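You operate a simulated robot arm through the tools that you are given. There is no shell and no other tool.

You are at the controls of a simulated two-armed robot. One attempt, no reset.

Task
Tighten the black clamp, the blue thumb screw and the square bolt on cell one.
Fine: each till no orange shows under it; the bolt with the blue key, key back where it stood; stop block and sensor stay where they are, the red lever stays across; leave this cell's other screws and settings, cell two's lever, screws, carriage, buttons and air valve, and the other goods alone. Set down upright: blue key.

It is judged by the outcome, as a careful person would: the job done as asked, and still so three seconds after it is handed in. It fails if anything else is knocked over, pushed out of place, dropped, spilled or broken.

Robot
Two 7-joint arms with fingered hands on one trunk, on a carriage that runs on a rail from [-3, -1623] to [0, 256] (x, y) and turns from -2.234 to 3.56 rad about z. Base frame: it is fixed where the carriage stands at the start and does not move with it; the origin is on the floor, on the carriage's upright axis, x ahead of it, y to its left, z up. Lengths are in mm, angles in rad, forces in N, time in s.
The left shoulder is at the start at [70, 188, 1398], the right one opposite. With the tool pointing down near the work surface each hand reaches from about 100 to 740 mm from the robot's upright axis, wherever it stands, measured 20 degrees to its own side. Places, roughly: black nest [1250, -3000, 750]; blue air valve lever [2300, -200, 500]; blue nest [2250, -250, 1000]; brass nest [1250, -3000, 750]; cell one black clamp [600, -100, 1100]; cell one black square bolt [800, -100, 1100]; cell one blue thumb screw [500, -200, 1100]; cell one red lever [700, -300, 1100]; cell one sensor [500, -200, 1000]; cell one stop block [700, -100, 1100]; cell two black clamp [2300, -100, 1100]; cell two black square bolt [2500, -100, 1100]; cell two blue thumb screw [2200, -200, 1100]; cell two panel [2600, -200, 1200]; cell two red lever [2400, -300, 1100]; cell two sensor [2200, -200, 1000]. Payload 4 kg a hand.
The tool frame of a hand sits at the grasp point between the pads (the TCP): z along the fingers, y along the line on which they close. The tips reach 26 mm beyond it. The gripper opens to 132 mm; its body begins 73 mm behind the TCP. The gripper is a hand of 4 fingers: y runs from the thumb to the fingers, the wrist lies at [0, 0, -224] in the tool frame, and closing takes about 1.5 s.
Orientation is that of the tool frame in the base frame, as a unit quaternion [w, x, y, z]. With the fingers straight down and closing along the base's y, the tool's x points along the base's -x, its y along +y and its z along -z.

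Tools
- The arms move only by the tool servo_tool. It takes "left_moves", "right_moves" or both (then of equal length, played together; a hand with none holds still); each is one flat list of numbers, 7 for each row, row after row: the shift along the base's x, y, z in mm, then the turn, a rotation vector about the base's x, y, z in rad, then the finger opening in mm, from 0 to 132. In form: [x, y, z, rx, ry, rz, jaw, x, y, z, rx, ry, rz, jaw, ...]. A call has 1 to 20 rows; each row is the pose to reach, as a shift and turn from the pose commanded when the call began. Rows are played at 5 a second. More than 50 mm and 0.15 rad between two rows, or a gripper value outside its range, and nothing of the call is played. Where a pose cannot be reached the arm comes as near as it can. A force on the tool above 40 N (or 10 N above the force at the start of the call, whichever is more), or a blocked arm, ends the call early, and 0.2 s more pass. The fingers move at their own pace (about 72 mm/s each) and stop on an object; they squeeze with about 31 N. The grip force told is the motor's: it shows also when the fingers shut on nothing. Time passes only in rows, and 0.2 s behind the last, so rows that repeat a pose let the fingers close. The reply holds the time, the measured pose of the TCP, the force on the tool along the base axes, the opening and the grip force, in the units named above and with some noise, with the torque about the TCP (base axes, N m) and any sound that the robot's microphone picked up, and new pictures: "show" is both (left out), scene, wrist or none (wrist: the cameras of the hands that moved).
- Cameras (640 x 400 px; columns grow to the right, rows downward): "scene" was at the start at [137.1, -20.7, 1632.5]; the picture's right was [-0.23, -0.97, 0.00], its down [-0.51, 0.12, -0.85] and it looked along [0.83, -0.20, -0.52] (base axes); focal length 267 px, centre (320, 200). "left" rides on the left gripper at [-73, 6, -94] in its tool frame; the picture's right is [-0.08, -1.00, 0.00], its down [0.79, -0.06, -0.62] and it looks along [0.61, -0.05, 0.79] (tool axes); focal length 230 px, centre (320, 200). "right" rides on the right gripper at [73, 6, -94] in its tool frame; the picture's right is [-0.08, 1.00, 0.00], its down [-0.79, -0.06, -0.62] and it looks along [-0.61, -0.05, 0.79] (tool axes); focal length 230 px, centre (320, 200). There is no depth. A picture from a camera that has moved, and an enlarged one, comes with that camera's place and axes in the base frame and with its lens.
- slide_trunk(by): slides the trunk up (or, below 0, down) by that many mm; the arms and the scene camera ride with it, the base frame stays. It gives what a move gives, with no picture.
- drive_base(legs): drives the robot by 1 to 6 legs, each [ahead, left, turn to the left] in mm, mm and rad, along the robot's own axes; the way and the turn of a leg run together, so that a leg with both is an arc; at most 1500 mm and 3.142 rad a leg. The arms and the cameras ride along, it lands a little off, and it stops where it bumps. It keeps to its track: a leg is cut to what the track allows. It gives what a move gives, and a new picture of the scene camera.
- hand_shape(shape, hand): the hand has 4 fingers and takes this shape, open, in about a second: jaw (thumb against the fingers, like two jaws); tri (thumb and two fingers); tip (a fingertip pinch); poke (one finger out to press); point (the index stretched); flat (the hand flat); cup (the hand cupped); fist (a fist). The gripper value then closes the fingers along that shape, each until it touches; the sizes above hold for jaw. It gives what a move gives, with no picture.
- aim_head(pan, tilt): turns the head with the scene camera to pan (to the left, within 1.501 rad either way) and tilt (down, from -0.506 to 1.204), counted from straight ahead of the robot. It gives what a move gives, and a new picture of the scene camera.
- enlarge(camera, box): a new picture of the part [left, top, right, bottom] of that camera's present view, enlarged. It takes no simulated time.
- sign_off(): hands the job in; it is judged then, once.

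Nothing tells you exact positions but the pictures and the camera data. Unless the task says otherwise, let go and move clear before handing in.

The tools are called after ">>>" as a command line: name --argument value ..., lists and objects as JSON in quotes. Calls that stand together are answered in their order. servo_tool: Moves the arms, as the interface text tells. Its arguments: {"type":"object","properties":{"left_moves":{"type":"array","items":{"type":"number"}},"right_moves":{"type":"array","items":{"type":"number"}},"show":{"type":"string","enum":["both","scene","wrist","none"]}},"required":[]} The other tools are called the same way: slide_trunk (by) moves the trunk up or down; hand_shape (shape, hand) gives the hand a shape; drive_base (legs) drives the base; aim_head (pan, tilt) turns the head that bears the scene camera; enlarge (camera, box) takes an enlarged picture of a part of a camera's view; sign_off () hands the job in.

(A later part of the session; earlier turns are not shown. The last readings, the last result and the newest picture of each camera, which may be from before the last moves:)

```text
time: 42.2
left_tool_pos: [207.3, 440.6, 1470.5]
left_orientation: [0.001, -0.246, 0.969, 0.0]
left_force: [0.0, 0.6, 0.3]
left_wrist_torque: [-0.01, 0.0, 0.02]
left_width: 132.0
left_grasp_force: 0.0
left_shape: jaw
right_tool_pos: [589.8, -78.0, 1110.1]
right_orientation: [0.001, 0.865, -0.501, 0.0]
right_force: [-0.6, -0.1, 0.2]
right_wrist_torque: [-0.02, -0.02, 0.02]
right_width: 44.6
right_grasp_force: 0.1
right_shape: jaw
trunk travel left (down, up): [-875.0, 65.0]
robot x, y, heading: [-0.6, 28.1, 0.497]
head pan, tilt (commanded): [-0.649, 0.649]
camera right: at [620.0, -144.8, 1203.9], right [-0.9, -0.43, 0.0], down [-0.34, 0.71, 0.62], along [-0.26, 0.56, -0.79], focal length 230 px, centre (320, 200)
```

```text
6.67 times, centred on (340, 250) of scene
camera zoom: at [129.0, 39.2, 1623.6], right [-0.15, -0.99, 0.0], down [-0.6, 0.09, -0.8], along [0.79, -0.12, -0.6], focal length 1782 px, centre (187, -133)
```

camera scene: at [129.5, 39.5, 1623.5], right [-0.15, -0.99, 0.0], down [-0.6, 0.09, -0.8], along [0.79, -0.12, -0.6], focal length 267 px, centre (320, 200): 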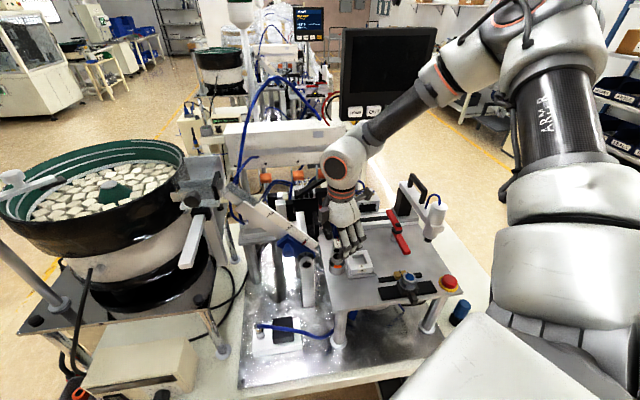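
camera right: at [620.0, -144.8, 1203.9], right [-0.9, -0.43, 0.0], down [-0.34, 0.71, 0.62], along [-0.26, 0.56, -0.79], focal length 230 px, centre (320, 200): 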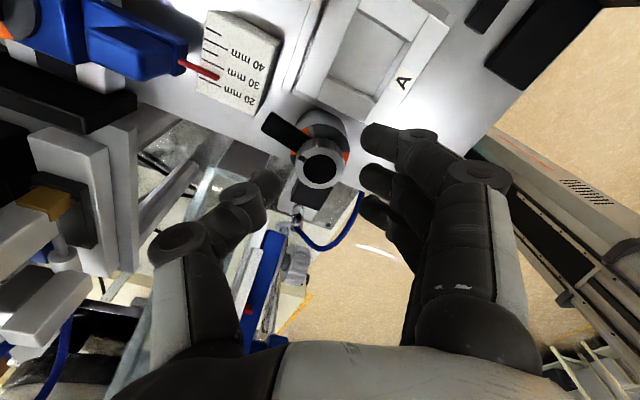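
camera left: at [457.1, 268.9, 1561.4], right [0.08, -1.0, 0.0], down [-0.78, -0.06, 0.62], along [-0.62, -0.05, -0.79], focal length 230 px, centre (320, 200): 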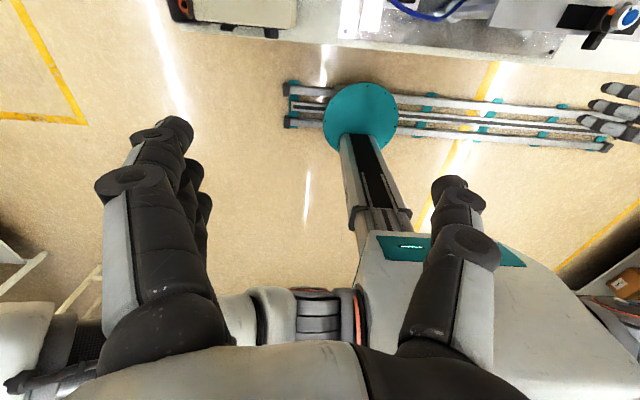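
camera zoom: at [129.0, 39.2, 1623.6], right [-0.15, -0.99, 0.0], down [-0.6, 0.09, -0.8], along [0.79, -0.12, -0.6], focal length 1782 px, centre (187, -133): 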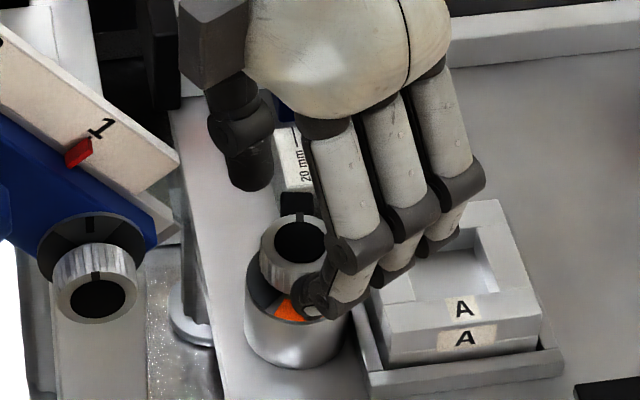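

Clearances look fine and the knob is centred. I'll lower 17 mm more and close on the knob.

>>> servo_tool --right_moves '[0, 0, -9, 0, 0, 0, 44, 0, 0, -17, 0, 0, 0, 44, 0, 0, -17, 0, 0, 0, 35, 0, 0, -17, 0, 0, 0, 25, 0, 0, -17, 0, 0, 0, 15, 0, 0, -17, 0, 0, 0, 12, 0, 0, -17, 0, 0, 0, 12]' --show "wrist"

>>> enlarge --camera "right" --box '[224, 100, 416, 220]'

>>> enlarge --camera "scene" --box '[300, 220, 380, 280]'

```text
time: 43.8
left_tool_pos: [210.2, 442.5, 1467.7]
left_orientation: [-0.001, -0.247, 0.969, -0.001]
left_force: [-0.4, 0.8, -0.1]
left_wrist_torque: [0.01, -0.02, 0.01]
left_width: 131.9
left_grasp_force: 0.1
left_shape: jaw
right_tool_pos: [593.6, -76.5, 1093.1]
right_orientation: [-0.001, 0.865, -0.501, 0.0]
right_force: [13.3, 6.8, 0.1]
right_wrist_torque: [0.01, -0.09, -0.01]
right_width: 9.5
right_grasp_force: 31.3
right_shape: jaw
trunk travel left (down, up): [-875.0, 65.0]
robot x, y, heading: [1.8, 25.9, 0.497]
head pan, tilt (commanded): [-0.649, 0.649]
camera right: at [623.1, -142.9, 1186.5], right [-0.9, -0.43, 0.0], down [-0.34, 0.71, 0.62], along [-0.26, 0.56, -0.79], focal length 230 px, centre (320, 200)
```

right: 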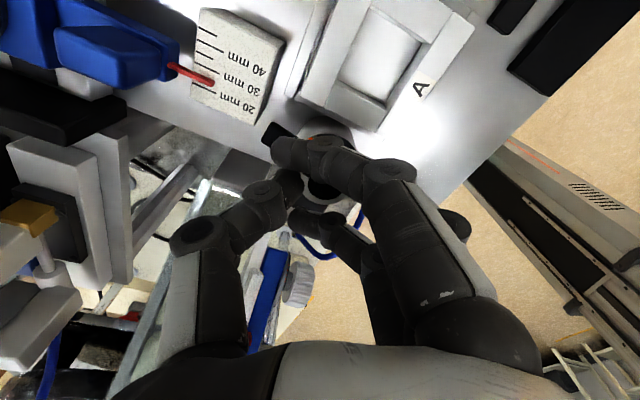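

```text
3.33 times, centred on (320, 160) of right
camera zoom: at [623.1, -142.9, 1186.5], right [-0.9, -0.43, 0.0], down [-0.34, 0.71, 0.62], along [-0.26, 0.56, -0.79], focal length 767 px, centre (320, 333)
```

zoom: 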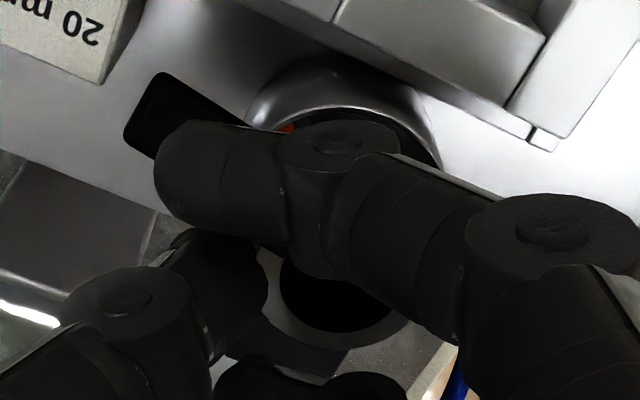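

```text
6.67 times, centred on (340, 250) of scene
camera zoom: at [132.1, 41.1, 1623.3], right [-0.15, -0.99, 0.0], down [-0.6, 0.09, -0.8], along [0.79, -0.12, -0.61], focal length 1782 px, centre (187, -133)
```

zoom: 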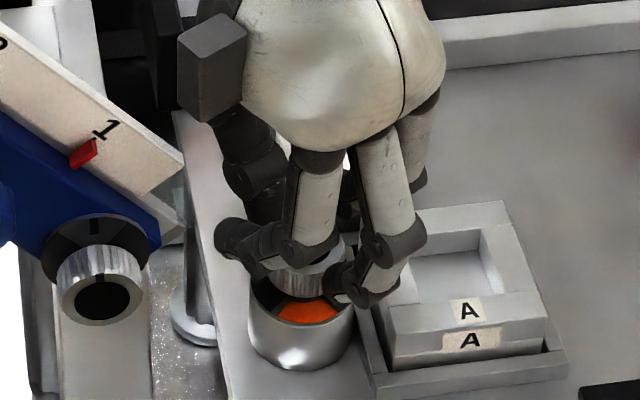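

Fingers are wrapped on the knob with a ~15 N offset push toward the thumb. I'll relieve that and turn clockwise 0.6 rad about the knob axis.

>>> servo_tool --right_moves '[1.8, 1.4, 0, 0, 0, 0, 12, 3.6, 2.8, 0, 0, 0, 0, 12, 3.8, 2.3, 0, 0, 0, -0.1, 12, 4.0, 1.8, 0, 0, 0, -0.2, 12, 4.2, 1.4, 0, 0, 0, -0.3, 12, 4.2, 0.9, 0, 0, 0, -0.4, 12, 4.3, 0.4, 0, 0, 0, -0.5, 12, 4.3, -0.1, 0, 0, 0, -0.6, 12, 4.3, -0.1, 0, 0, 0, -0.6, 12]' --show "wrist"

>>> enlarge --camera "right" --box '[224, 100, 416, 220]'

>>> enlarge --camera "scene" --box '[300, 220, 380, 280]'

```text
time: 45.8
left_tool_pos: [211.0, 441.5, 1469.1]
left_orientation: [0.001, -0.246, 0.969, 0.0]
left_force: [0.4, 0.5, -0.4]
left_wrist_torque: [-0.01, 0.01, 0.02]
left_width: 131.9
left_grasp_force: 0.1
left_shape: jaw
right_tool_pos: [594.7, -79.3, 1094.0]
right_orientation: [0.0, -0.678, 0.735, 0.002]
right_force: [5.7, -2.0, -0.3]
right_wrist_torque: [-0.02, 0.14, 0.06]
right_width: 8.7
right_grasp_force: 31.3
right_shape: jaw
trunk travel left (down, up): [-875.0, 65.0]
robot x, y, heading: [0.6, 28.3, 0.493]
head pan, tilt (commanded): [-0.649, 0.649]
camera right: at [582.4, -151.3, 1186.4], right [-0.99, 0.16, 0.0], down [0.13, 0.78, 0.62], along [0.1, 0.61, -0.79], focal length 230 px, centre (320, 200)
```

right: 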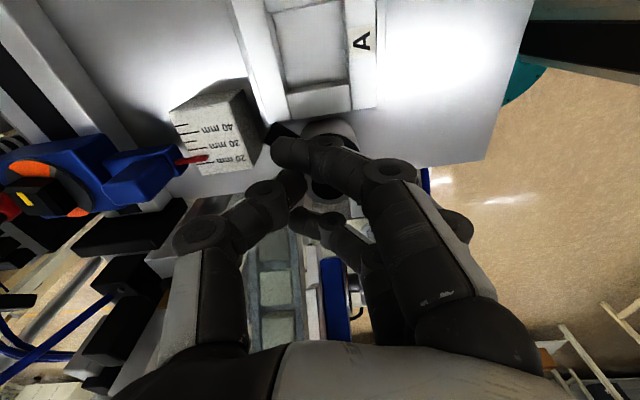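

```text
3.33 times, centred on (320, 160) of right
camera zoom: at [582.4, -151.3, 1186.4], right [-0.99, 0.16, 0.0], down [0.13, 0.78, 0.62], along [0.1, 0.61, -0.79], focal length 767 px, centre (320, 333)
```

zoom: 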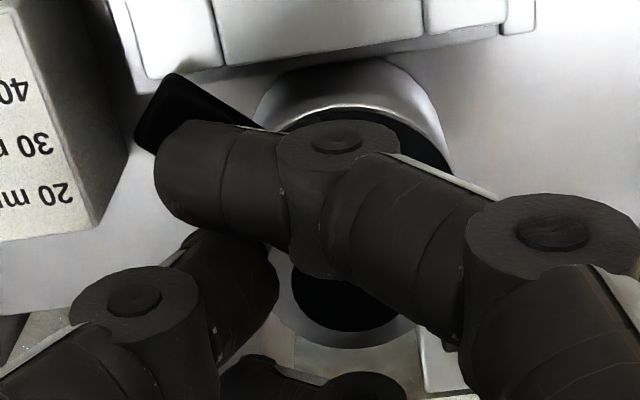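

```text
6.67 times, centred on (340, 250) of scene
camera zoom: at [131.2, 38.8, 1623.4], right [-0.15, -0.99, 0.0], down [-0.6, 0.09, -0.8], along [0.79, -0.12, -0.61], focal length 1782 px, centre (187, -133)
```

zoom: 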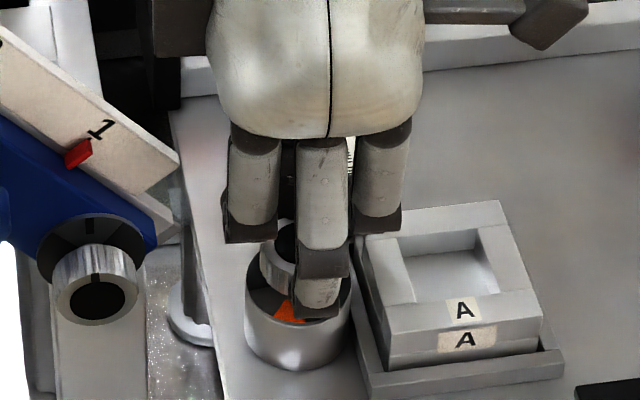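

The lever turned with the hand and some orange remains. I'll turn another 0.3 rad, watching the torque and the lever's gap to the nest.

>>> servo_tool --right_moves '[0, -0.5, 0, 0, 0, -0.1, 12, -0.2, -1.0, 0, 0, 0, -0.2, 12, -0.4, -1.5, 0, 0, 0, -0.3, 12, -0.4, -1.5, 0, 0, 0, -0.3, 12]' --show "wrist"

>>> enlarge --camera "right" --box '[224, 100, 416, 220]'

>>> enlarge --camera "scene" --box '[300, 220, 380, 280]'

```text
time: 46.8
left_tool_pos: [210.0, 441.1, 1468.9]
left_orientation: [0.0, -0.246, 0.969, 0.0]
left_force: [-0.1, 0.0, 0.1]
left_wrist_torque: [0.04, 0.0, 0.01]
left_width: 132.0
left_grasp_force: 0.1
left_shape: jaw
right_tool_pos: [593.6, -81.7, 1092.1]
right_orientation: [0.0, -0.56, 0.828, 0.001]
right_force: [5.3, -3.0, 0.3]
right_wrist_torque: [-0.01, 0.1, 0.07]
right_width: 8.7
right_grasp_force: 31.3
right_shape: jaw
trunk travel left (down, up): [-875.0, 65.0]
robot x, y, heading: [-2.4, 28.2, 0.496]
head pan, tilt (commanded): [-0.649, 0.649]
camera right: at [561.0, -146.3, 1186.3], right [-0.9, 0.44, 0.0], down [0.35, 0.7, 0.62], along [0.27, 0.55, -0.79], focal length 230 px, centre (320, 200)
```

right: 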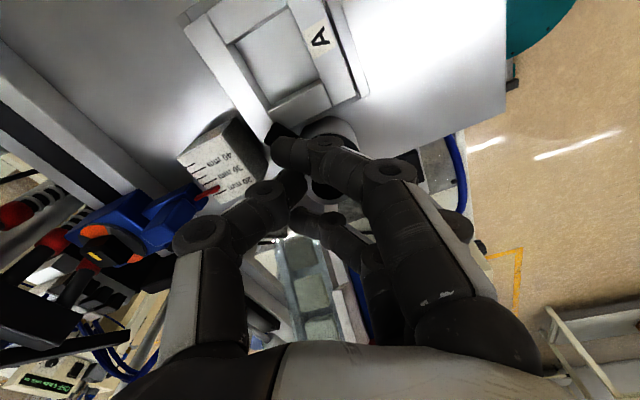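

```text
3.33 times, centred on (320, 160) of right
camera zoom: at [561.0, -146.3, 1186.3], right [-0.9, 0.44, 0.0], down [0.35, 0.7, 0.62], along [0.27, 0.55, -0.79], focal length 767 px, centre (320, 333)
```

zoom: 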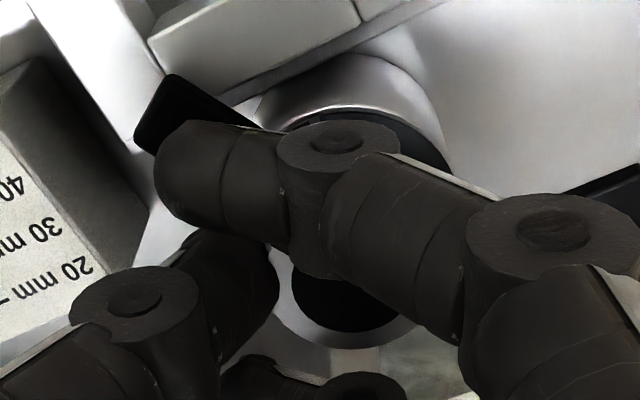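

```text
6.67 times, centred on (340, 250) of scene
camera zoom: at [131.0, 38.7, 1623.4], right [-0.15, -0.99, 0.0], down [-0.6, 0.09, -0.8], along [0.79, -0.12, -0.61], focal length 1782 px, centre (187, -133)
```

zoom: 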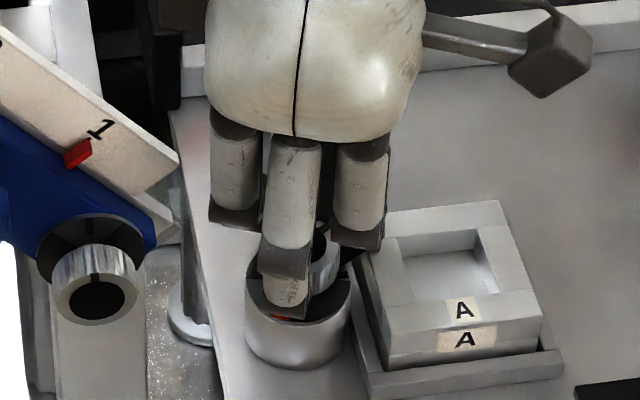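

Nearly closed, with low torque and the nest unmoved. I'll turn a further 0.12 rad carefully.

>>> servo_tool --right_moves '[-0.1, -0.3, 0, 0, 0, -0.06, 12, -0.3, -0.6, 0, 0, 0, -0.12, 12, -0.3, -0.6, 0, 0, 0, -0.12, 12]' --show "wrist"

>>> enlarge --camera "right" --box '[224, 80, 416, 200]'

>>> enlarge --camera "scene" --box '[300, 220, 380, 280]'

```text
time: 47.6
left_tool_pos: [209.9, 442.0, 1468.3]
left_orientation: [0.0, -0.247, 0.969, 0.0]
left_force: [0.3, 1.3, 0.1]
left_wrist_torque: [0.01, 0.02, -0.01]
left_width: 131.9
left_grasp_force: 0.0
left_shape: jaw
right_tool_pos: [593.6, -80.6, 1091.9]
right_orientation: [0.001, -0.51, 0.86, 0.001]
right_force: [5.5, -3.4, -0.3]
right_wrist_torque: [0.06, 0.1, 0.05]
right_width: 8.6
right_grasp_force: 30.8
right_shape: jaw
trunk travel left (down, up): [-875.0, 65.0]
robot x, y, heading: [-2.6, 29.5, 0.5]
head pan, tilt (commanded): [-0.649, 0.649]
camera right: at [553.0, -142.6, 1186.3], right [-0.84, 0.55, 0.0], down [0.43, 0.66, 0.62], along [0.34, 0.52, -0.79], focal length 230 px, centre (320, 200)
```

right: 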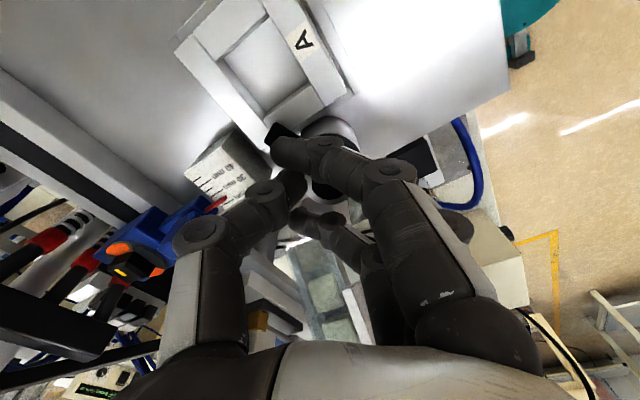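

```text
3.33 times, centred on (320, 140) of right
camera zoom: at [553.0, -142.6, 1186.3], right [-0.84, 0.55, 0.0], down [0.43, 0.66, 0.62], along [0.34, 0.52, -0.79], focal length 767 px, centre (320, 400)
```

zoom: 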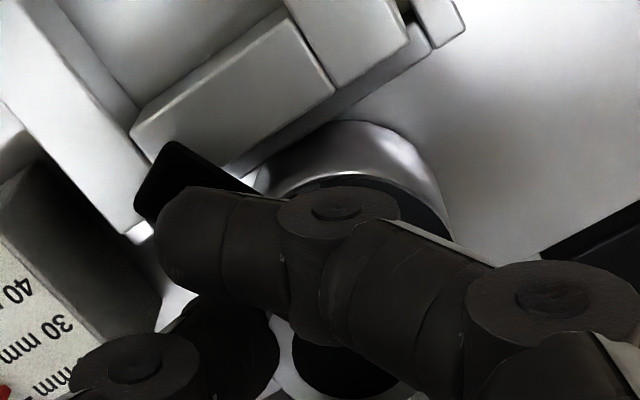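

```text
6.67 times, centred on (340, 250) of scene
camera zoom: at [130.9, 38.8, 1623.4], right [-0.15, -0.99, 0.0], down [-0.6, 0.09, -0.8], along [0.79, -0.12, -0.61], focal length 1782 px, centre (187, -133)
```

zoom: 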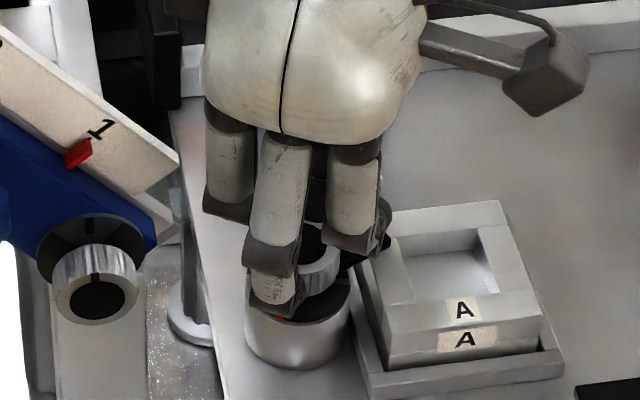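

A sliver of orange is still there and torque is low, so I'll continue another 0.2 rad.

>>> servo_tool --right_moves '[-0.2, -0.25, 0, 0, 0, -0.06, 12, -0.3, -0.5, 0, 0, 0, -0.12, 12, -0.5, -0.8, 0, 0, 0, -0.18, 12, -0.5, -0.8, 0, 0, 0, -0.18, 12]' --show "wrist"

>>> enlarge --camera "right" --box '[224, 80, 416, 200]'

>>> enlarge --camera "scene" --box '[300, 220, 380, 280]'

```text
time: 48.6
left_tool_pos: [209.8, 440.9, 1469.3]
left_orientation: [-0.001, -0.246, 0.969, -0.001]
left_force: [0.2, -0.6, -0.1]
left_wrist_torque: [0.01, -0.01, 0.01]
left_width: 131.9
left_grasp_force: 0.0
left_shape: jaw
right_tool_pos: [595.0, -81.1, 1091.5]
right_orientation: [0.0, -0.431, 0.903, 0.001]
right_force: [2.8, -3.0, -0.7]
right_wrist_torque: [0.1, 0.12, 0.07]
right_width: 8.4
right_grasp_force: 30.8
right_shape: jaw
trunk travel left (down, up): [-875.0, 65.0]
robot x, y, heading: [0.4, 28.2, 0.494]
head pan, tilt (commanded): [-0.649, 0.649]
camera right: at [542.3, -135.3, 1186.4], right [-0.73, 0.69, 0.0], down [0.54, 0.57, 0.62], along [0.42, 0.45, -0.79], focal length 230 px, centre (320, 200)
```

right: 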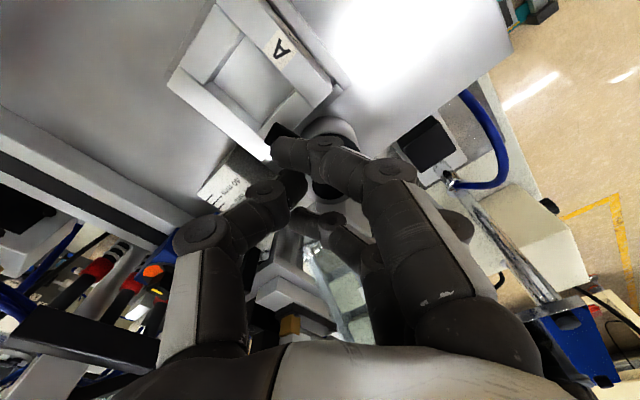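

```text
3.33 times, centred on (320, 140) of right
camera zoom: at [542.3, -135.3, 1186.4], right [-0.73, 0.69, 0.0], down [0.54, 0.57, 0.62], along [0.42, 0.45, -0.79], focal length 767 px, centre (320, 400)
```

zoom: 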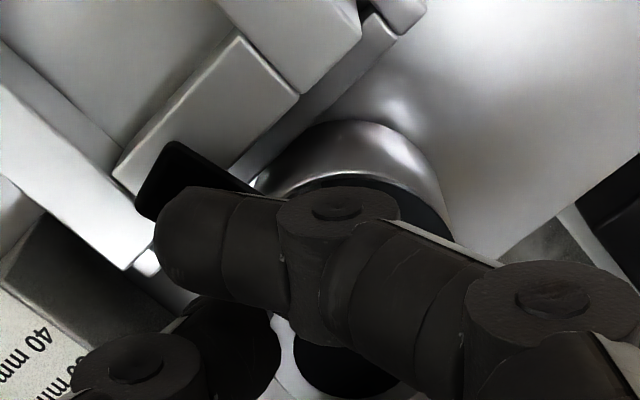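

```text
6.67 times, centred on (340, 250) of scene
camera zoom: at [130.6, 38.5, 1623.4], right [-0.15, -0.99, 0.0], down [-0.6, 0.09, -0.8], along [0.79, -0.12, -0.61], focal length 1782 px, centre (187, -133)
```

zoom: 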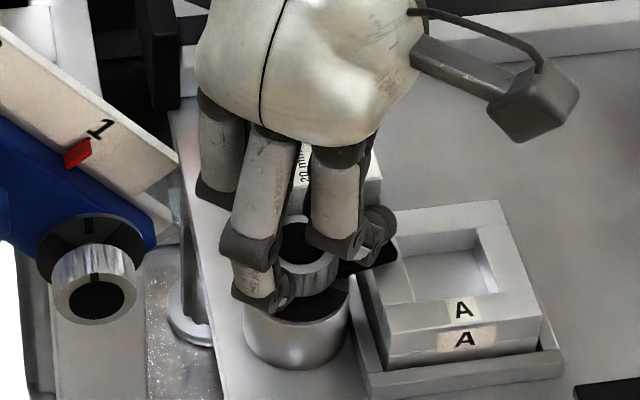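

No orange shows at the front now. I'll let go with a small opening, rise straight up and inspect before deciding on more turn.

>>> servo_tool --right_moves '[0, 0, 0, 0, 0, 0, 25, 0, 0, 0, 0, 0, 0, 38, 0, 0, 0, 0, 0, 0, 42, 0, 0, 0, 0, 0, 0, 42, 0, 0, 25, 0, 0, 0, 44, 0, 0, 50, 0, 0, 0, 50, 0, 0, 80, 0, 0, 0, 50, 0, 0, 80, 0, 0, 0, 50]' --show "wrist"

>>> enlarge --camera "right" --box '[240, 60, 400, 160]'

>>> enlarge --camera "scene" --box '[300, 220, 380, 280]'

```text
time: 50.4
left_tool_pos: [208.8, 440.8, 1469.1]
left_orientation: [0.0, -0.247, 0.969, 0.0]
left_force: [0.2, 0.7, -0.4]
left_wrist_torque: [-0.02, -0.02, -0.02]
left_width: 131.7
left_grasp_force: 0.1
left_shape: jaw
right_tool_pos: [593.3, -79.8, 1173.4]
right_orientation: [-0.001, -0.43, 0.903, 0.0]
right_force: [-0.6, 0.3, -0.3]
right_wrist_torque: [0.0, -0.02, 0.03]
right_width: 49.7
right_grasp_force: 0.0
right_shape: jaw
trunk travel left (down, up): [-875.0, 65.0]
robot x, y, heading: [-0.5, 28.3, 0.492]
head pan, tilt (commanded): [-0.649, 0.649]
camera right: at [541.8, -134.0, 1267.2], right [-0.73, 0.69, 0.0], down [0.54, 0.57, 0.62], along [0.42, 0.45, -0.79], focal length 230 px, centre (320, 200)
```

right: 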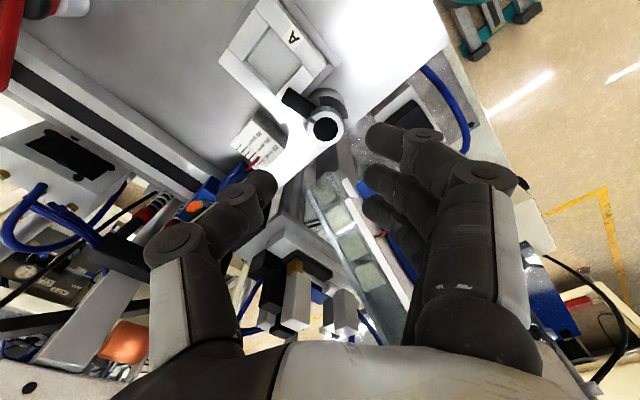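

```text
4.00 times, centred on (320, 110) of right
camera zoom: at [541.8, -134.0, 1267.2], right [-0.73, 0.69, 0.0], down [0.54, 0.57, 0.62], along [0.42, 0.45, -0.79], focal length 920 px, centre (320, 560)
```

zoom: 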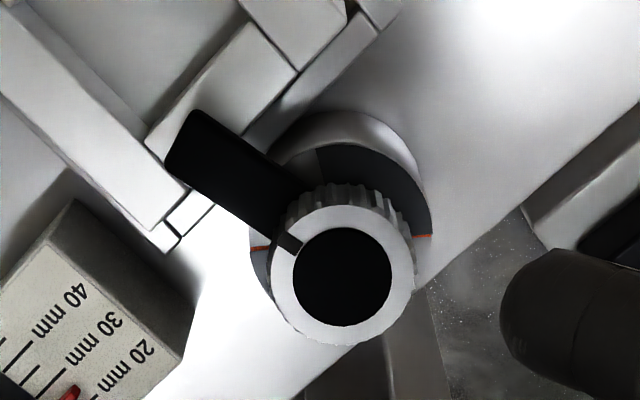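

```text
6.67 times, centred on (340, 250) of scene
camera zoom: at [129.6, 39.6, 1623.5], right [-0.15, -0.99, 0.0], down [-0.6, 0.09, -0.8], along [0.79, -0.12, -0.6], focal length 1782 px, centre (187, -133)
```

zoom: 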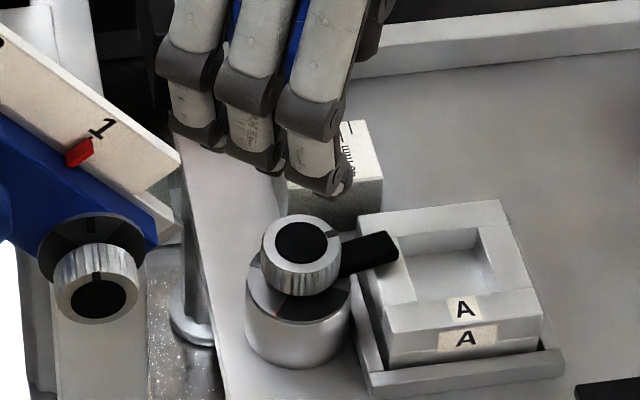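

Thin slivers of orange remain, so a little more turn is needed. I'll check the clearance between the fingers and the blue bracket before regripping.

>>> enlarge --camera "right" --box '[300, 140, 460, 240]'

>>> enlarge --camera "scene" --box '[280, 210, 360, 260]'

```text
4.00 times, centred on (380, 190) of right
camera zoom: at [541.8, -134.0, 1267.2], right [-0.73, 0.69, 0.0], down [0.54, 0.57, 0.62], along [0.42, 0.45, -0.79], focal length 920 px, centre (80, 240)
```

zoom: 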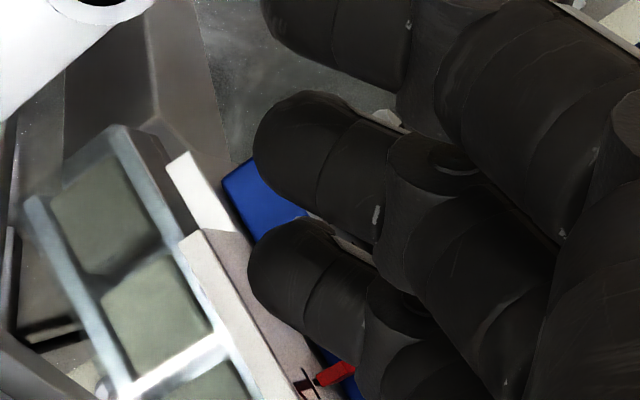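

```text
8.00 times, centred on (320, 235) of scene
camera zoom: at [129.6, 39.6, 1623.5], right [-0.15, -0.99, 0.0], down [-0.6, 0.09, -0.8], along [0.79, -0.12, -0.6], focal length 2138 px, centre (320, -80)
```

zoom: 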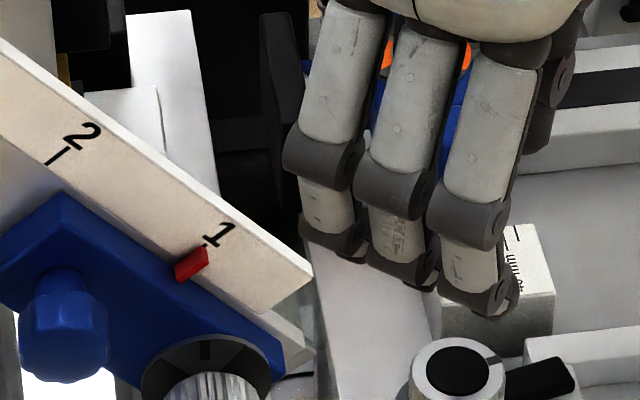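

The bracket corner is at [596,-20,1089], leaving a few mm if I only turn about 0.18 rad more. I'll regrip at nearly the same pose and turn a small amount.

>>> servo_tool --right_moves '[-4.3, 2.8, -20, 0, 0, 0.06, 44, -4.3, 2.8, -50, 0, 0, 0.06, 44, -4.3, 2.8, -70, 0, 0, 0.06, 44, -4.3, 2.8, -80, 0, 0, 0.06, 44, -4.3, 2.8, -80, 0, 0, 0.06, 35, -4.3, 2.8, -80, 0, 0, 0.06, 25, -4.3, 2.8, -80, 0, 0, 0.06, 15, -4.3, 2.8, -80, 0, 0, 0.06, 12, -4.3, 2.8, -80, 0, 0, 0.06, 12]' --show "wrist"

>>> enlarge --camera "right" --box '[224, 100, 416, 220]'

>>> enlarge --camera "scene" --box '[300, 220, 380, 280]'

```text
time: 52.4
left_tool_pos: [210.3, 440.7, 1469.7]
left_orientation: [0.0, -0.246, 0.969, 0.001]
left_force: [-0.5, 0.3, 0.2]
left_wrist_torque: [0.01, 0.01, -0.02]
left_width: 132.0
left_grasp_force: 0.2
left_shape: jaw
right_tool_pos: [591.5, -80.2, 1091.9]
right_orientation: [0.002, -0.457, 0.889, 0.001]
right_force: [12.9, -8.5, 2.3]
right_wrist_torque: [-0.09, -0.17, -0.03]
right_width: 10.3
right_grasp_force: 30.9
right_shape: jaw
trunk travel left (down, up): [-875.0, 65.0]
robot x, y, heading: [-0.9, 29.6, 0.496]
head pan, tilt (commanded): [-0.649, 0.649]
camera right: at [542.3, -136.4, 1186.1], right [-0.77, 0.64, 0.0], down [0.51, 0.6, 0.62], along [0.4, 0.47, -0.79], focal length 230 px, centre (320, 200)
```

right: 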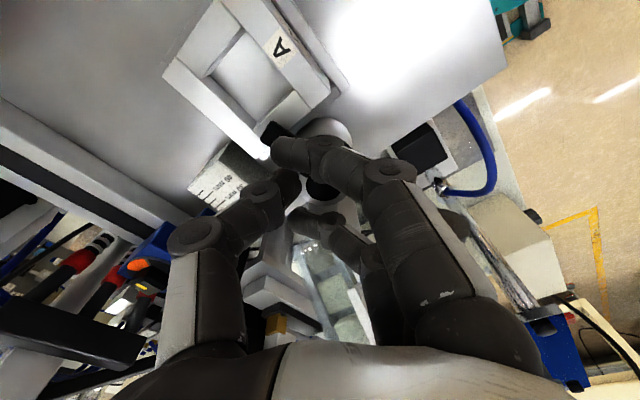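

```text
3.33 times, centred on (320, 160) of right
camera zoom: at [542.3, -136.4, 1186.1], right [-0.77, 0.64, 0.0], down [0.51, 0.6, 0.62], along [0.4, 0.47, -0.79], focal length 767 px, centre (320, 333)
```

zoom: 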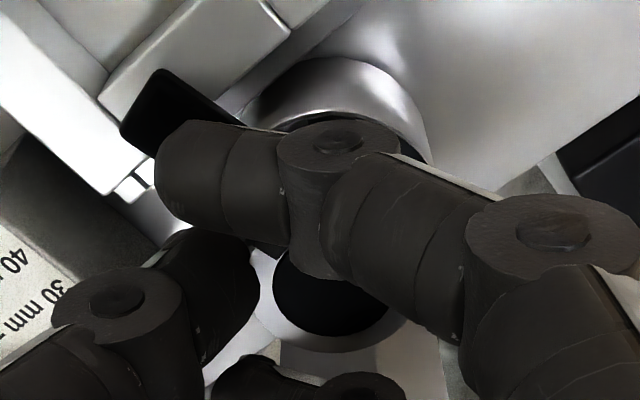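

```text
6.67 times, centred on (340, 250) of scene
camera zoom: at [131.6, 37.4, 1623.4], right [-0.15, -0.99, 0.0], down [-0.6, 0.09, -0.8], along [0.79, -0.12, -0.61], focal length 1782 px, centre (187, -133)
```

zoom: 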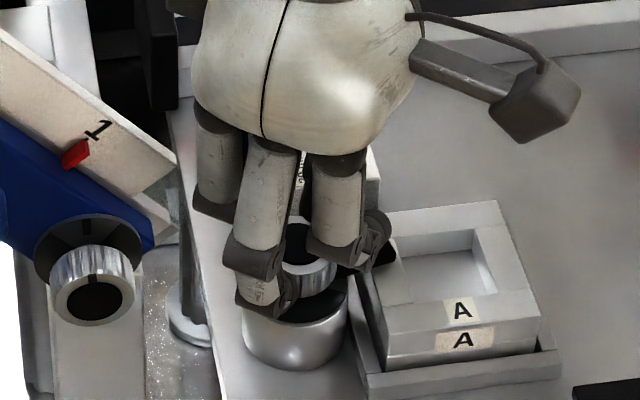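

Gripped again. I'll relieve the offset and turn 0.2 rad clockwise.

>>> servo_tool --right_moves '[2, -1.4, 0, 0, 0, 0, 12, 4.1, -2.9, 0, 0, 0, 0, 12, 3.9, -3.1, 0, 0, 0, -0.05, 12, 3.75, -3.3, 0, 0, 0, -0.1, 12, 3.6, -3.5, 0, 0, 0, -0.15, 12, 3.4, -3.65, 0, 0, 0, -0.2, 12, 3.4, -3.65, 0, 0, 0, -0.2, 12]' --show "wrist"

>>> enlarge --camera "right" --box '[224, 100, 416, 220]'

>>> enlarge --camera "scene" --box '[300, 220, 380, 280]'

```text
time: 54.0
left_tool_pos: [209.6, 440.7, 1468.1]
left_orientation: [0.0, -0.246, 0.969, 0.0]
left_force: [-0.3, 0.3, -0.3]
left_wrist_torque: [0.04, 0.0, 0.01]
left_width: 132.1
left_grasp_force: 0.1
left_shape: jaw
right_tool_pos: [593.1, -81.9, 1092.6]
right_orientation: [0.001, -0.366, 0.931, 0.001]
right_force: [1.8, -2.9, -0.6]
right_wrist_torque: [0.11, 0.14, 0.04]
right_width: 9.1
right_grasp_force: 30.4
right_shape: jaw
trunk travel left (down, up): [-875.0, 65.0]
robot x, y, heading: [3.1, 30.8, 0.494]
head pan, tilt (commanded): [-0.649, 0.649]
camera right: at [534.3, -128.2, 1186.3], right [-0.62, 0.78, 0.0], down [0.62, 0.49, 0.62], along [0.48, 0.39, -0.79], focal length 230 px, centre (320, 200)
```

right: 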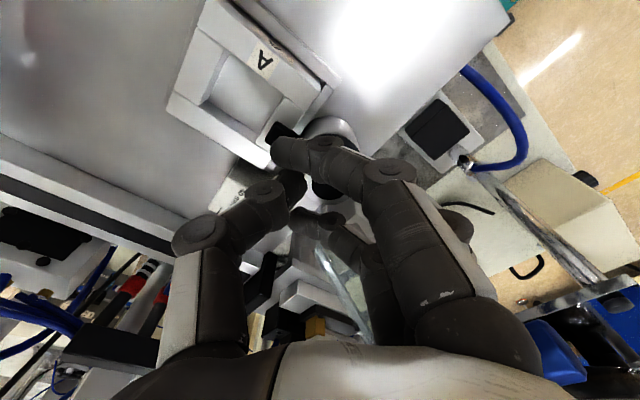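

```text
3.33 times, centred on (320, 160) of right
camera zoom: at [534.3, -128.2, 1186.3], right [-0.62, 0.78, 0.0], down [0.62, 0.49, 0.62], along [0.48, 0.39, -0.79], focal length 767 px, centre (320, 333)
```

zoom: 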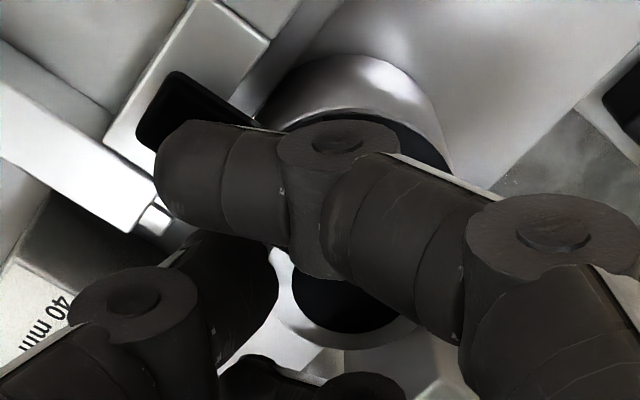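

```text
6.67 times, centred on (340, 250) of scene
camera zoom: at [130.4, 38.8, 1623.4], right [-0.15, -0.99, 0.0], down [-0.6, 0.09, -0.8], along [0.79, -0.12, -0.61], focal length 1782 px, centre (187, -133)
```

zoom: 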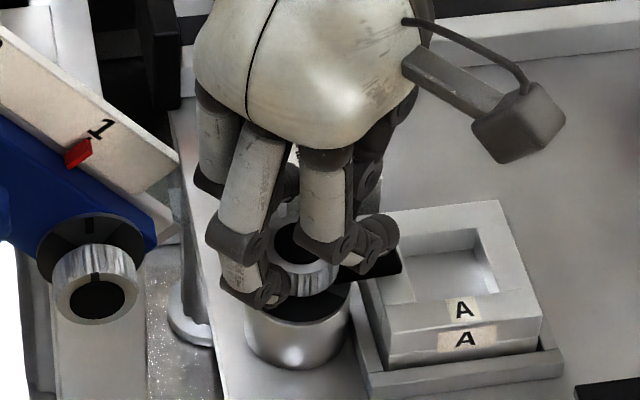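

Still free-turning with low torque. I'll release and inspect for orange again.

>>> servo_tool --right_moves '[0, 0, 0, 0, 0, 0, 25, 0, 0, 0, 0, 0, 0, 38, 0, 0, 0, 0, 0, 0, 42, 0, 0, 0, 0, 0, 0, 42, 0, 0, 25, 0, 0, 0, 44, 0, 0, 50, 0, 0, 0, 50, 0, 0, 80, 0, 0, 0, 50, 0, 0, 80, 0, 0, 0, 50]' --show "wrist"

>>> enlarge --camera "right" --box '[256, 70, 384, 150]'

>>> enlarge --camera "scene" --box '[310, 235, 370, 275]'

```text
time: 55.8
left_tool_pos: [208.8, 442.5, 1469.1]
left_orientation: [0.0, -0.246, 0.969, 0.0]
left_force: [0.9, -0.2, -0.5]
left_wrist_torque: [-0.03, -0.03, 0.02]
left_width: 131.8
left_grasp_force: 0.0
left_shape: jaw
right_tool_pos: [591.6, -81.7, 1172.0]
right_orientation: [0.001, -0.366, 0.931, 0.0]
right_force: [0.5, 0.7, -0.5]
right_wrist_torque: [0.04, -0.01, 0.02]
right_width: 49.3
right_grasp_force: 0.1
right_shape: jaw
trunk travel left (down, up): [-875.0, 65.0]
robot x, y, heading: [-0.8, 28.1, 0.5]
head pan, tilt (commanded): [-0.649, 0.649]
camera right: at [532.8, -128.0, 1266.1], right [-0.62, 0.78, 0.0], down [0.62, 0.49, 0.62], along [0.48, 0.39, -0.79], focal length 230 px, centre (320, 200)
```

right: 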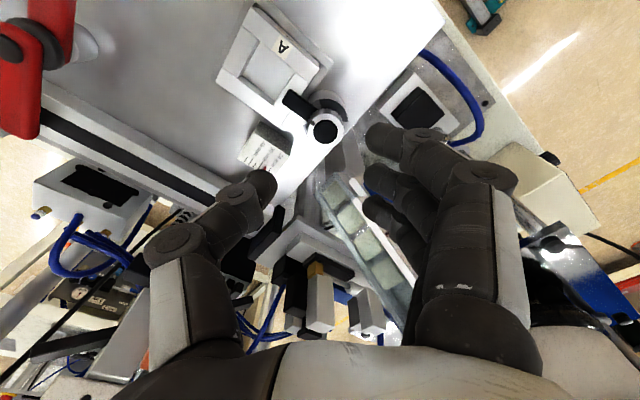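

```text
5.00 times, centred on (320, 110) of right
camera zoom: at [532.8, -128.0, 1266.1], right [-0.62, 0.78, 0.0], down [0.62, 0.49, 0.62], along [0.48, 0.39, -0.79], focal length 1150 px, centre (320, 650)
```

zoom: 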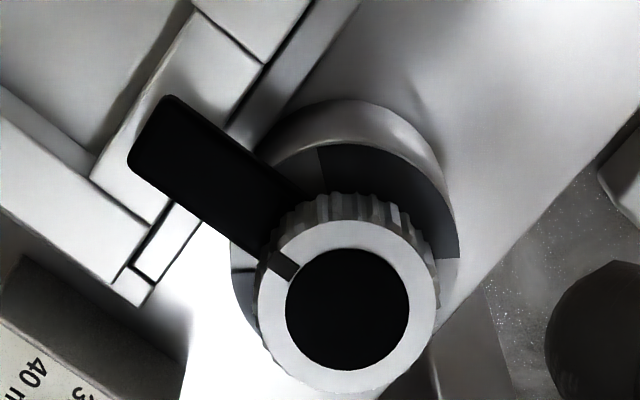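

```text
10.00 times, centred on (340, 255) of scene
camera zoom: at [129.7, 39.6, 1623.5], right [-0.15, -0.99, 0.0], down [-0.6, 0.09, -0.8], along [0.79, -0.12, -0.6], focal length 2673 px, centre (120, -350)
```

zoom: 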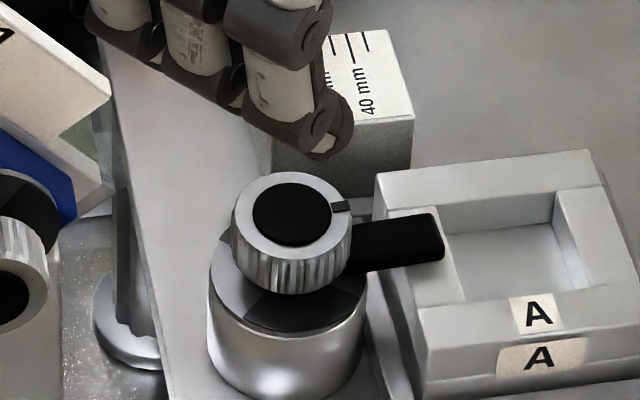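

Both views show no orange, but the shutter seems only just past covering and no end stop was felt. I'll regrip once more and turn to the stop for margin.

>>> servo_tool --right_moves '[-3.4, 3.65, 0, 0, 0, 0.11, 44, -3.4, 3.65, 0, 0, 0, 0.22, 44, -3.4, 3.65, -25, 0, 0, 0.33, 44, -3.4, 3.65, -55, 0, 0, 0.33, 44, -3.4, 3.65, -80, 0, 0, 0.33, 44, -3.4, 3.65, -80, 0, 0, 0.33, 44, -3.4, 3.65, -80, 0, 0, 0.33, 35, -3.4, 3.65, -80, 0, 0, 0.33, 25, -3.4, 3.65, -80, 0, 0, 0.33, 15, -3.4, 3.65, -80, 0, 0, 0.33, 12, -3.4, 3.65, -80, 0, 0, 0.33, 12]' --show "wrist"

>>> enlarge --camera "right" --box '[224, 100, 416, 220]'

>>> enlarge --camera "scene" --box '[300, 220, 380, 280]'

```text
time: 58.2
left_tool_pos: [211.2, 441.5, 1469.6]
left_orientation: [0.0, -0.246, 0.969, 0.001]
left_force: [0.9, -0.1, -0.5]
left_wrist_torque: [0.02, 0.0, -0.02]
left_width: 131.6
left_grasp_force: 0.1
left_shape: jaw
right_tool_pos: [590.9, -79.4, 1092.1]
right_orientation: [0.001, -0.514, 0.858, 0.001]
right_force: [14.3, -7.4, 2.8]
right_wrist_torque: [-0.07, -0.14, 0.01]
right_width: 10.3
right_grasp_force: 31.0
right_shape: jaw
trunk travel left (down, up): [-875.0, 65.0]
robot x, y, heading: [-1.7, 31.0, 0.499]
head pan, tilt (commanded): [-0.649, 0.649]
camera right: at [550.7, -141.7, 1185.7], right [-0.84, 0.54, 0.0], down [0.42, 0.66, 0.62], along [0.33, 0.52, -0.79], focal length 230 px, centre (320, 200)
```

right: 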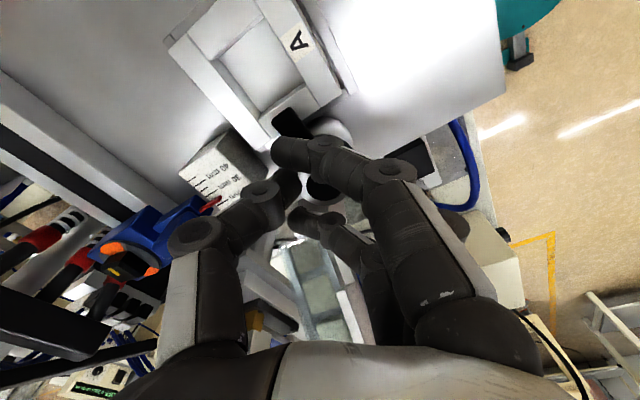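

```text
3.33 times, centred on (320, 160) of right
camera zoom: at [550.7, -141.7, 1185.7], right [-0.84, 0.54, 0.0], down [0.42, 0.66, 0.62], along [0.33, 0.52, -0.79], focal length 767 px, centre (320, 333)
```

zoom: 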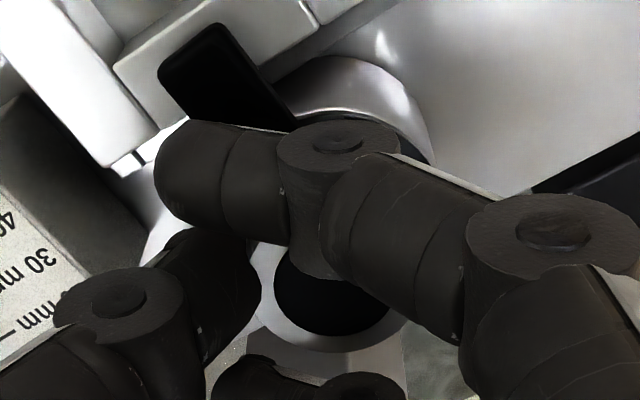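

```text
6.67 times, centred on (340, 250) of scene
camera zoom: at [131.8, 37.8, 1623.4], right [-0.15, -0.99, 0.0], down [-0.6, 0.09, -0.8], along [0.79, -0.12, -0.61], focal length 1782 px, centre (187, -133)
```

zoom: 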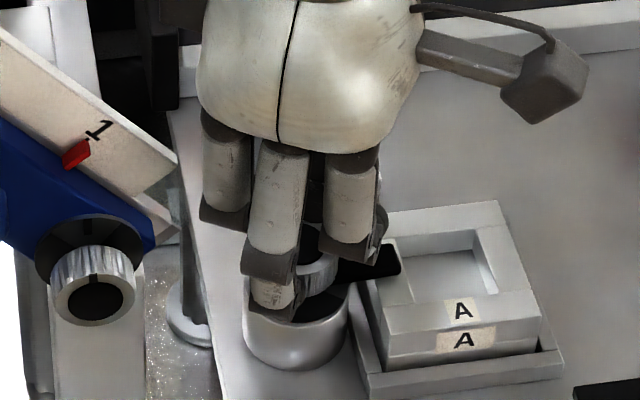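

Gripped without disturbing the lever. I'll relieve the offset and turn 0.33 rad, watching for rising torque.

>>> servo_tool --right_moves '[2.2, -1.2, 0, 0, 0, 0, 12, 4.4, -2.4, 0, 0, 0, 0, 12, 4.25, -2.6, 0, 0, 0, -0.055, 12, 4.1, -2.8, 0, 0, 0, -0.11, 12, 3.95, -3.0, 0, 0, 0, -0.165, 12, 3.8, -3.25, 0, 0, 0, -0.22, 12, 3.6, -3.45, 0, 0, 0, -0.275, 12, 3.4, -3.65, 0, 0, 0, -0.33, 12, 3.4, -3.65, 0, 0, 0, -0.33, 12]' --show "wrist"

>>> enlarge --camera "right" --box '[224, 100, 416, 220]'

>>> enlarge --camera "scene" --box '[300, 220, 380, 280]'

```text
time: 60.2
left_tool_pos: [211.3, 441.5, 1468.3]
left_orientation: [-0.001, -0.246, 0.969, 0.0]
left_force: [0.1, -0.3, -0.8]
left_wrist_torque: [-0.04, 0.0, -0.03]
left_width: 132.1
left_grasp_force: 0.1
left_shape: jaw
right_tool_pos: [595.1, -81.0, 1092.5]
right_orientation: [0.001, -0.366, 0.931, 0.001]
right_force: [9.4, 2.6, -3.6]
right_wrist_torque: [0.17, -0.02, 0.36]
right_width: 8.8
right_grasp_force: 31.0
right_shape: jaw
trunk travel left (down, up): [-875.0, 65.0]
robot x, y, heading: [1.4, 31.3, 0.493]
head pan, tilt (commanded): [-0.649, 0.649]
camera right: at [536.4, -127.1, 1186.0], right [-0.62, 0.78, 0.0], down [0.62, 0.49, 0.62], along [0.48, 0.39, -0.79], focal length 230 px, centre (320, 200)
```

right: 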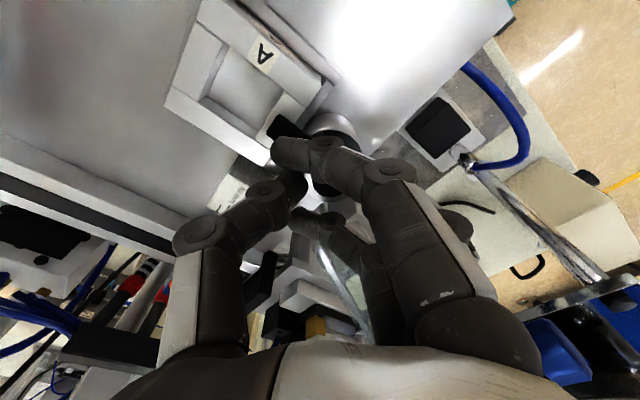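

```text
3.33 times, centred on (320, 160) of right
camera zoom: at [536.4, -127.1, 1186.0], right [-0.62, 0.78, 0.0], down [0.62, 0.49, 0.62], along [0.48, 0.39, -0.79], focal length 767 px, centre (320, 333)
```

zoom: 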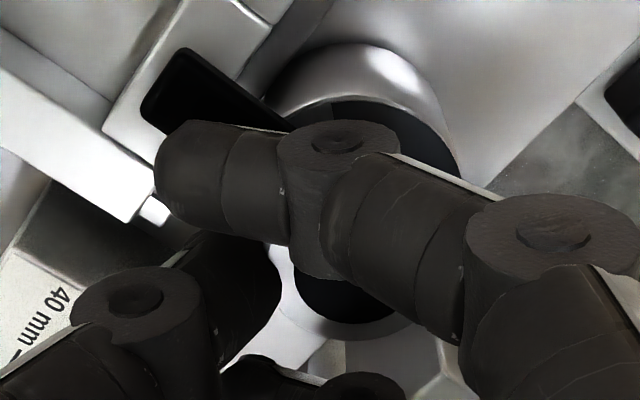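

```text
6.67 times, centred on (340, 250) of scene
camera zoom: at [132.5, 39.9, 1623.2], right [-0.15, -0.99, 0.0], down [-0.6, 0.09, -0.8], along [0.79, -0.12, -0.61], focal length 1782 px, centre (187, -133)
```

zoom: 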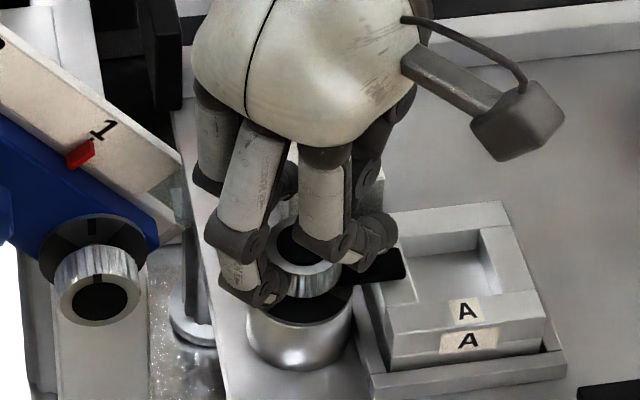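

Torque rose to 0.36 N·m, so the clamp is at its stop. I'll release, rise and take a final look at it.

>>> servo_tool --right_moves '[0, 0, 0, 0, 0, 0, 25, 0, 0, 0, 0, 0, 0, 38, 0, 0, 0, 0, 0, 0, 42, 0, 0, 0, 0, 0, 0, 42, 0, 0, 25, 0, 0, 0, 44, 0, 0, 50, 0, 0, 0, 50, 0, 0, 80, 0, 0, 0, 50, 0, 0, 110, 0, 0, 0, 60, 0, 0, 110, 0, 0, 0, 60]' --show "wrist"

>>> enlarge --camera "right" --box '[256, 60, 384, 140]'

>>> enlarge --camera "scene" --box '[310, 235, 370, 275]'

```text
time: 62.2
left_tool_pos: [209.2, 441.4, 1468.3]
left_orientation: [0.001, -0.245, 0.969, 0.0]
left_force: [0.5, -0.5, 0.1]
left_wrist_torque: [0.01, 0.0, 0.0]
left_width: 131.9
left_grasp_force: 0.0
left_shape: jaw
right_tool_pos: [593.7, -81.2, 1203.5]
right_orientation: [0.0, -0.366, 0.931, 0.0]
right_force: [0.5, -0.6, -0.7]
right_wrist_torque: [0.01, -0.02, -0.01]
right_width: 59.3
right_grasp_force: 0.1
right_shape: jaw
trunk travel left (down, up): [-875.0, 65.0]
robot x, y, heading: [2.2, 30.0, 0.498]
head pan, tilt (commanded): [-0.649, 0.649]
camera right: at [534.3, -127.1, 1297.2], right [-0.62, 0.78, 0.0], down [0.62, 0.49, 0.62], along [0.48, 0.39, -0.79], focal length 230 px, centre (320, 200)
```

right: 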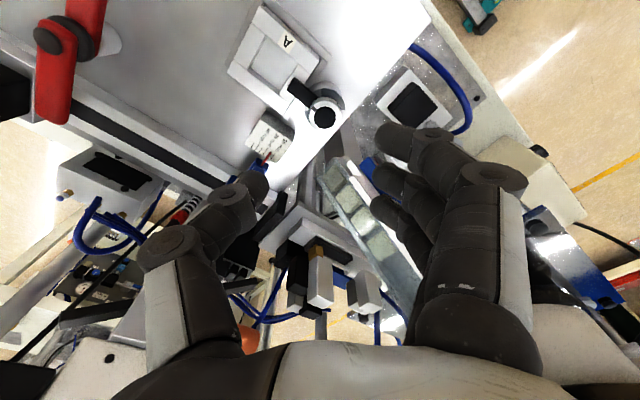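

```text
5.00 times, centred on (320, 100) of right
camera zoom: at [534.3, -127.1, 1297.2], right [-0.62, 0.78, 0.0], down [0.62, 0.49, 0.62], along [0.48, 0.39, -0.79], focal length 1150 px, centre (320, 700)
```

zoom: 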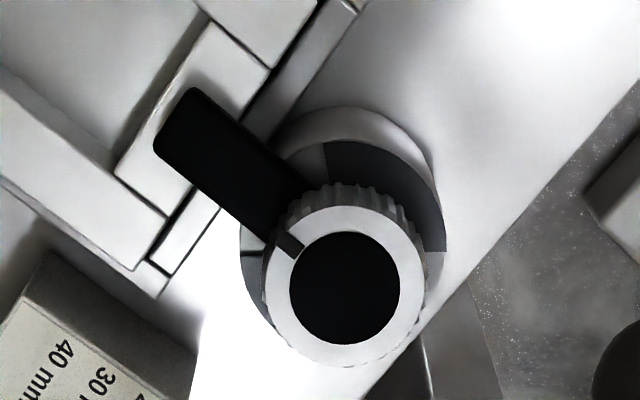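

```text
10.00 times, centred on (340, 255) of scene
camera zoom: at [130.1, 39.4, 1623.5], right [-0.15, -0.99, 0.0], down [-0.6, 0.09, -0.8], along [0.79, -0.12, -0.6], focal length 2673 px, centre (120, -350)
```

zoom: 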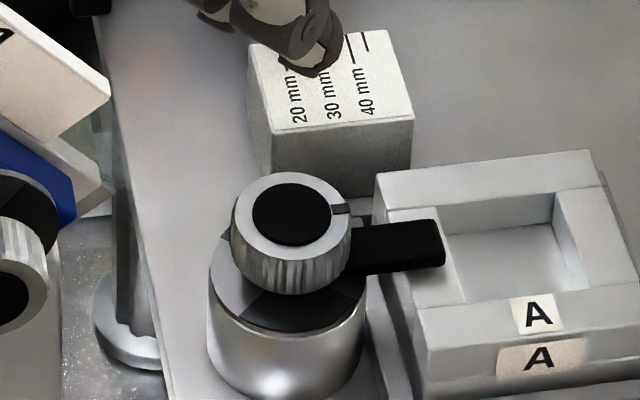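

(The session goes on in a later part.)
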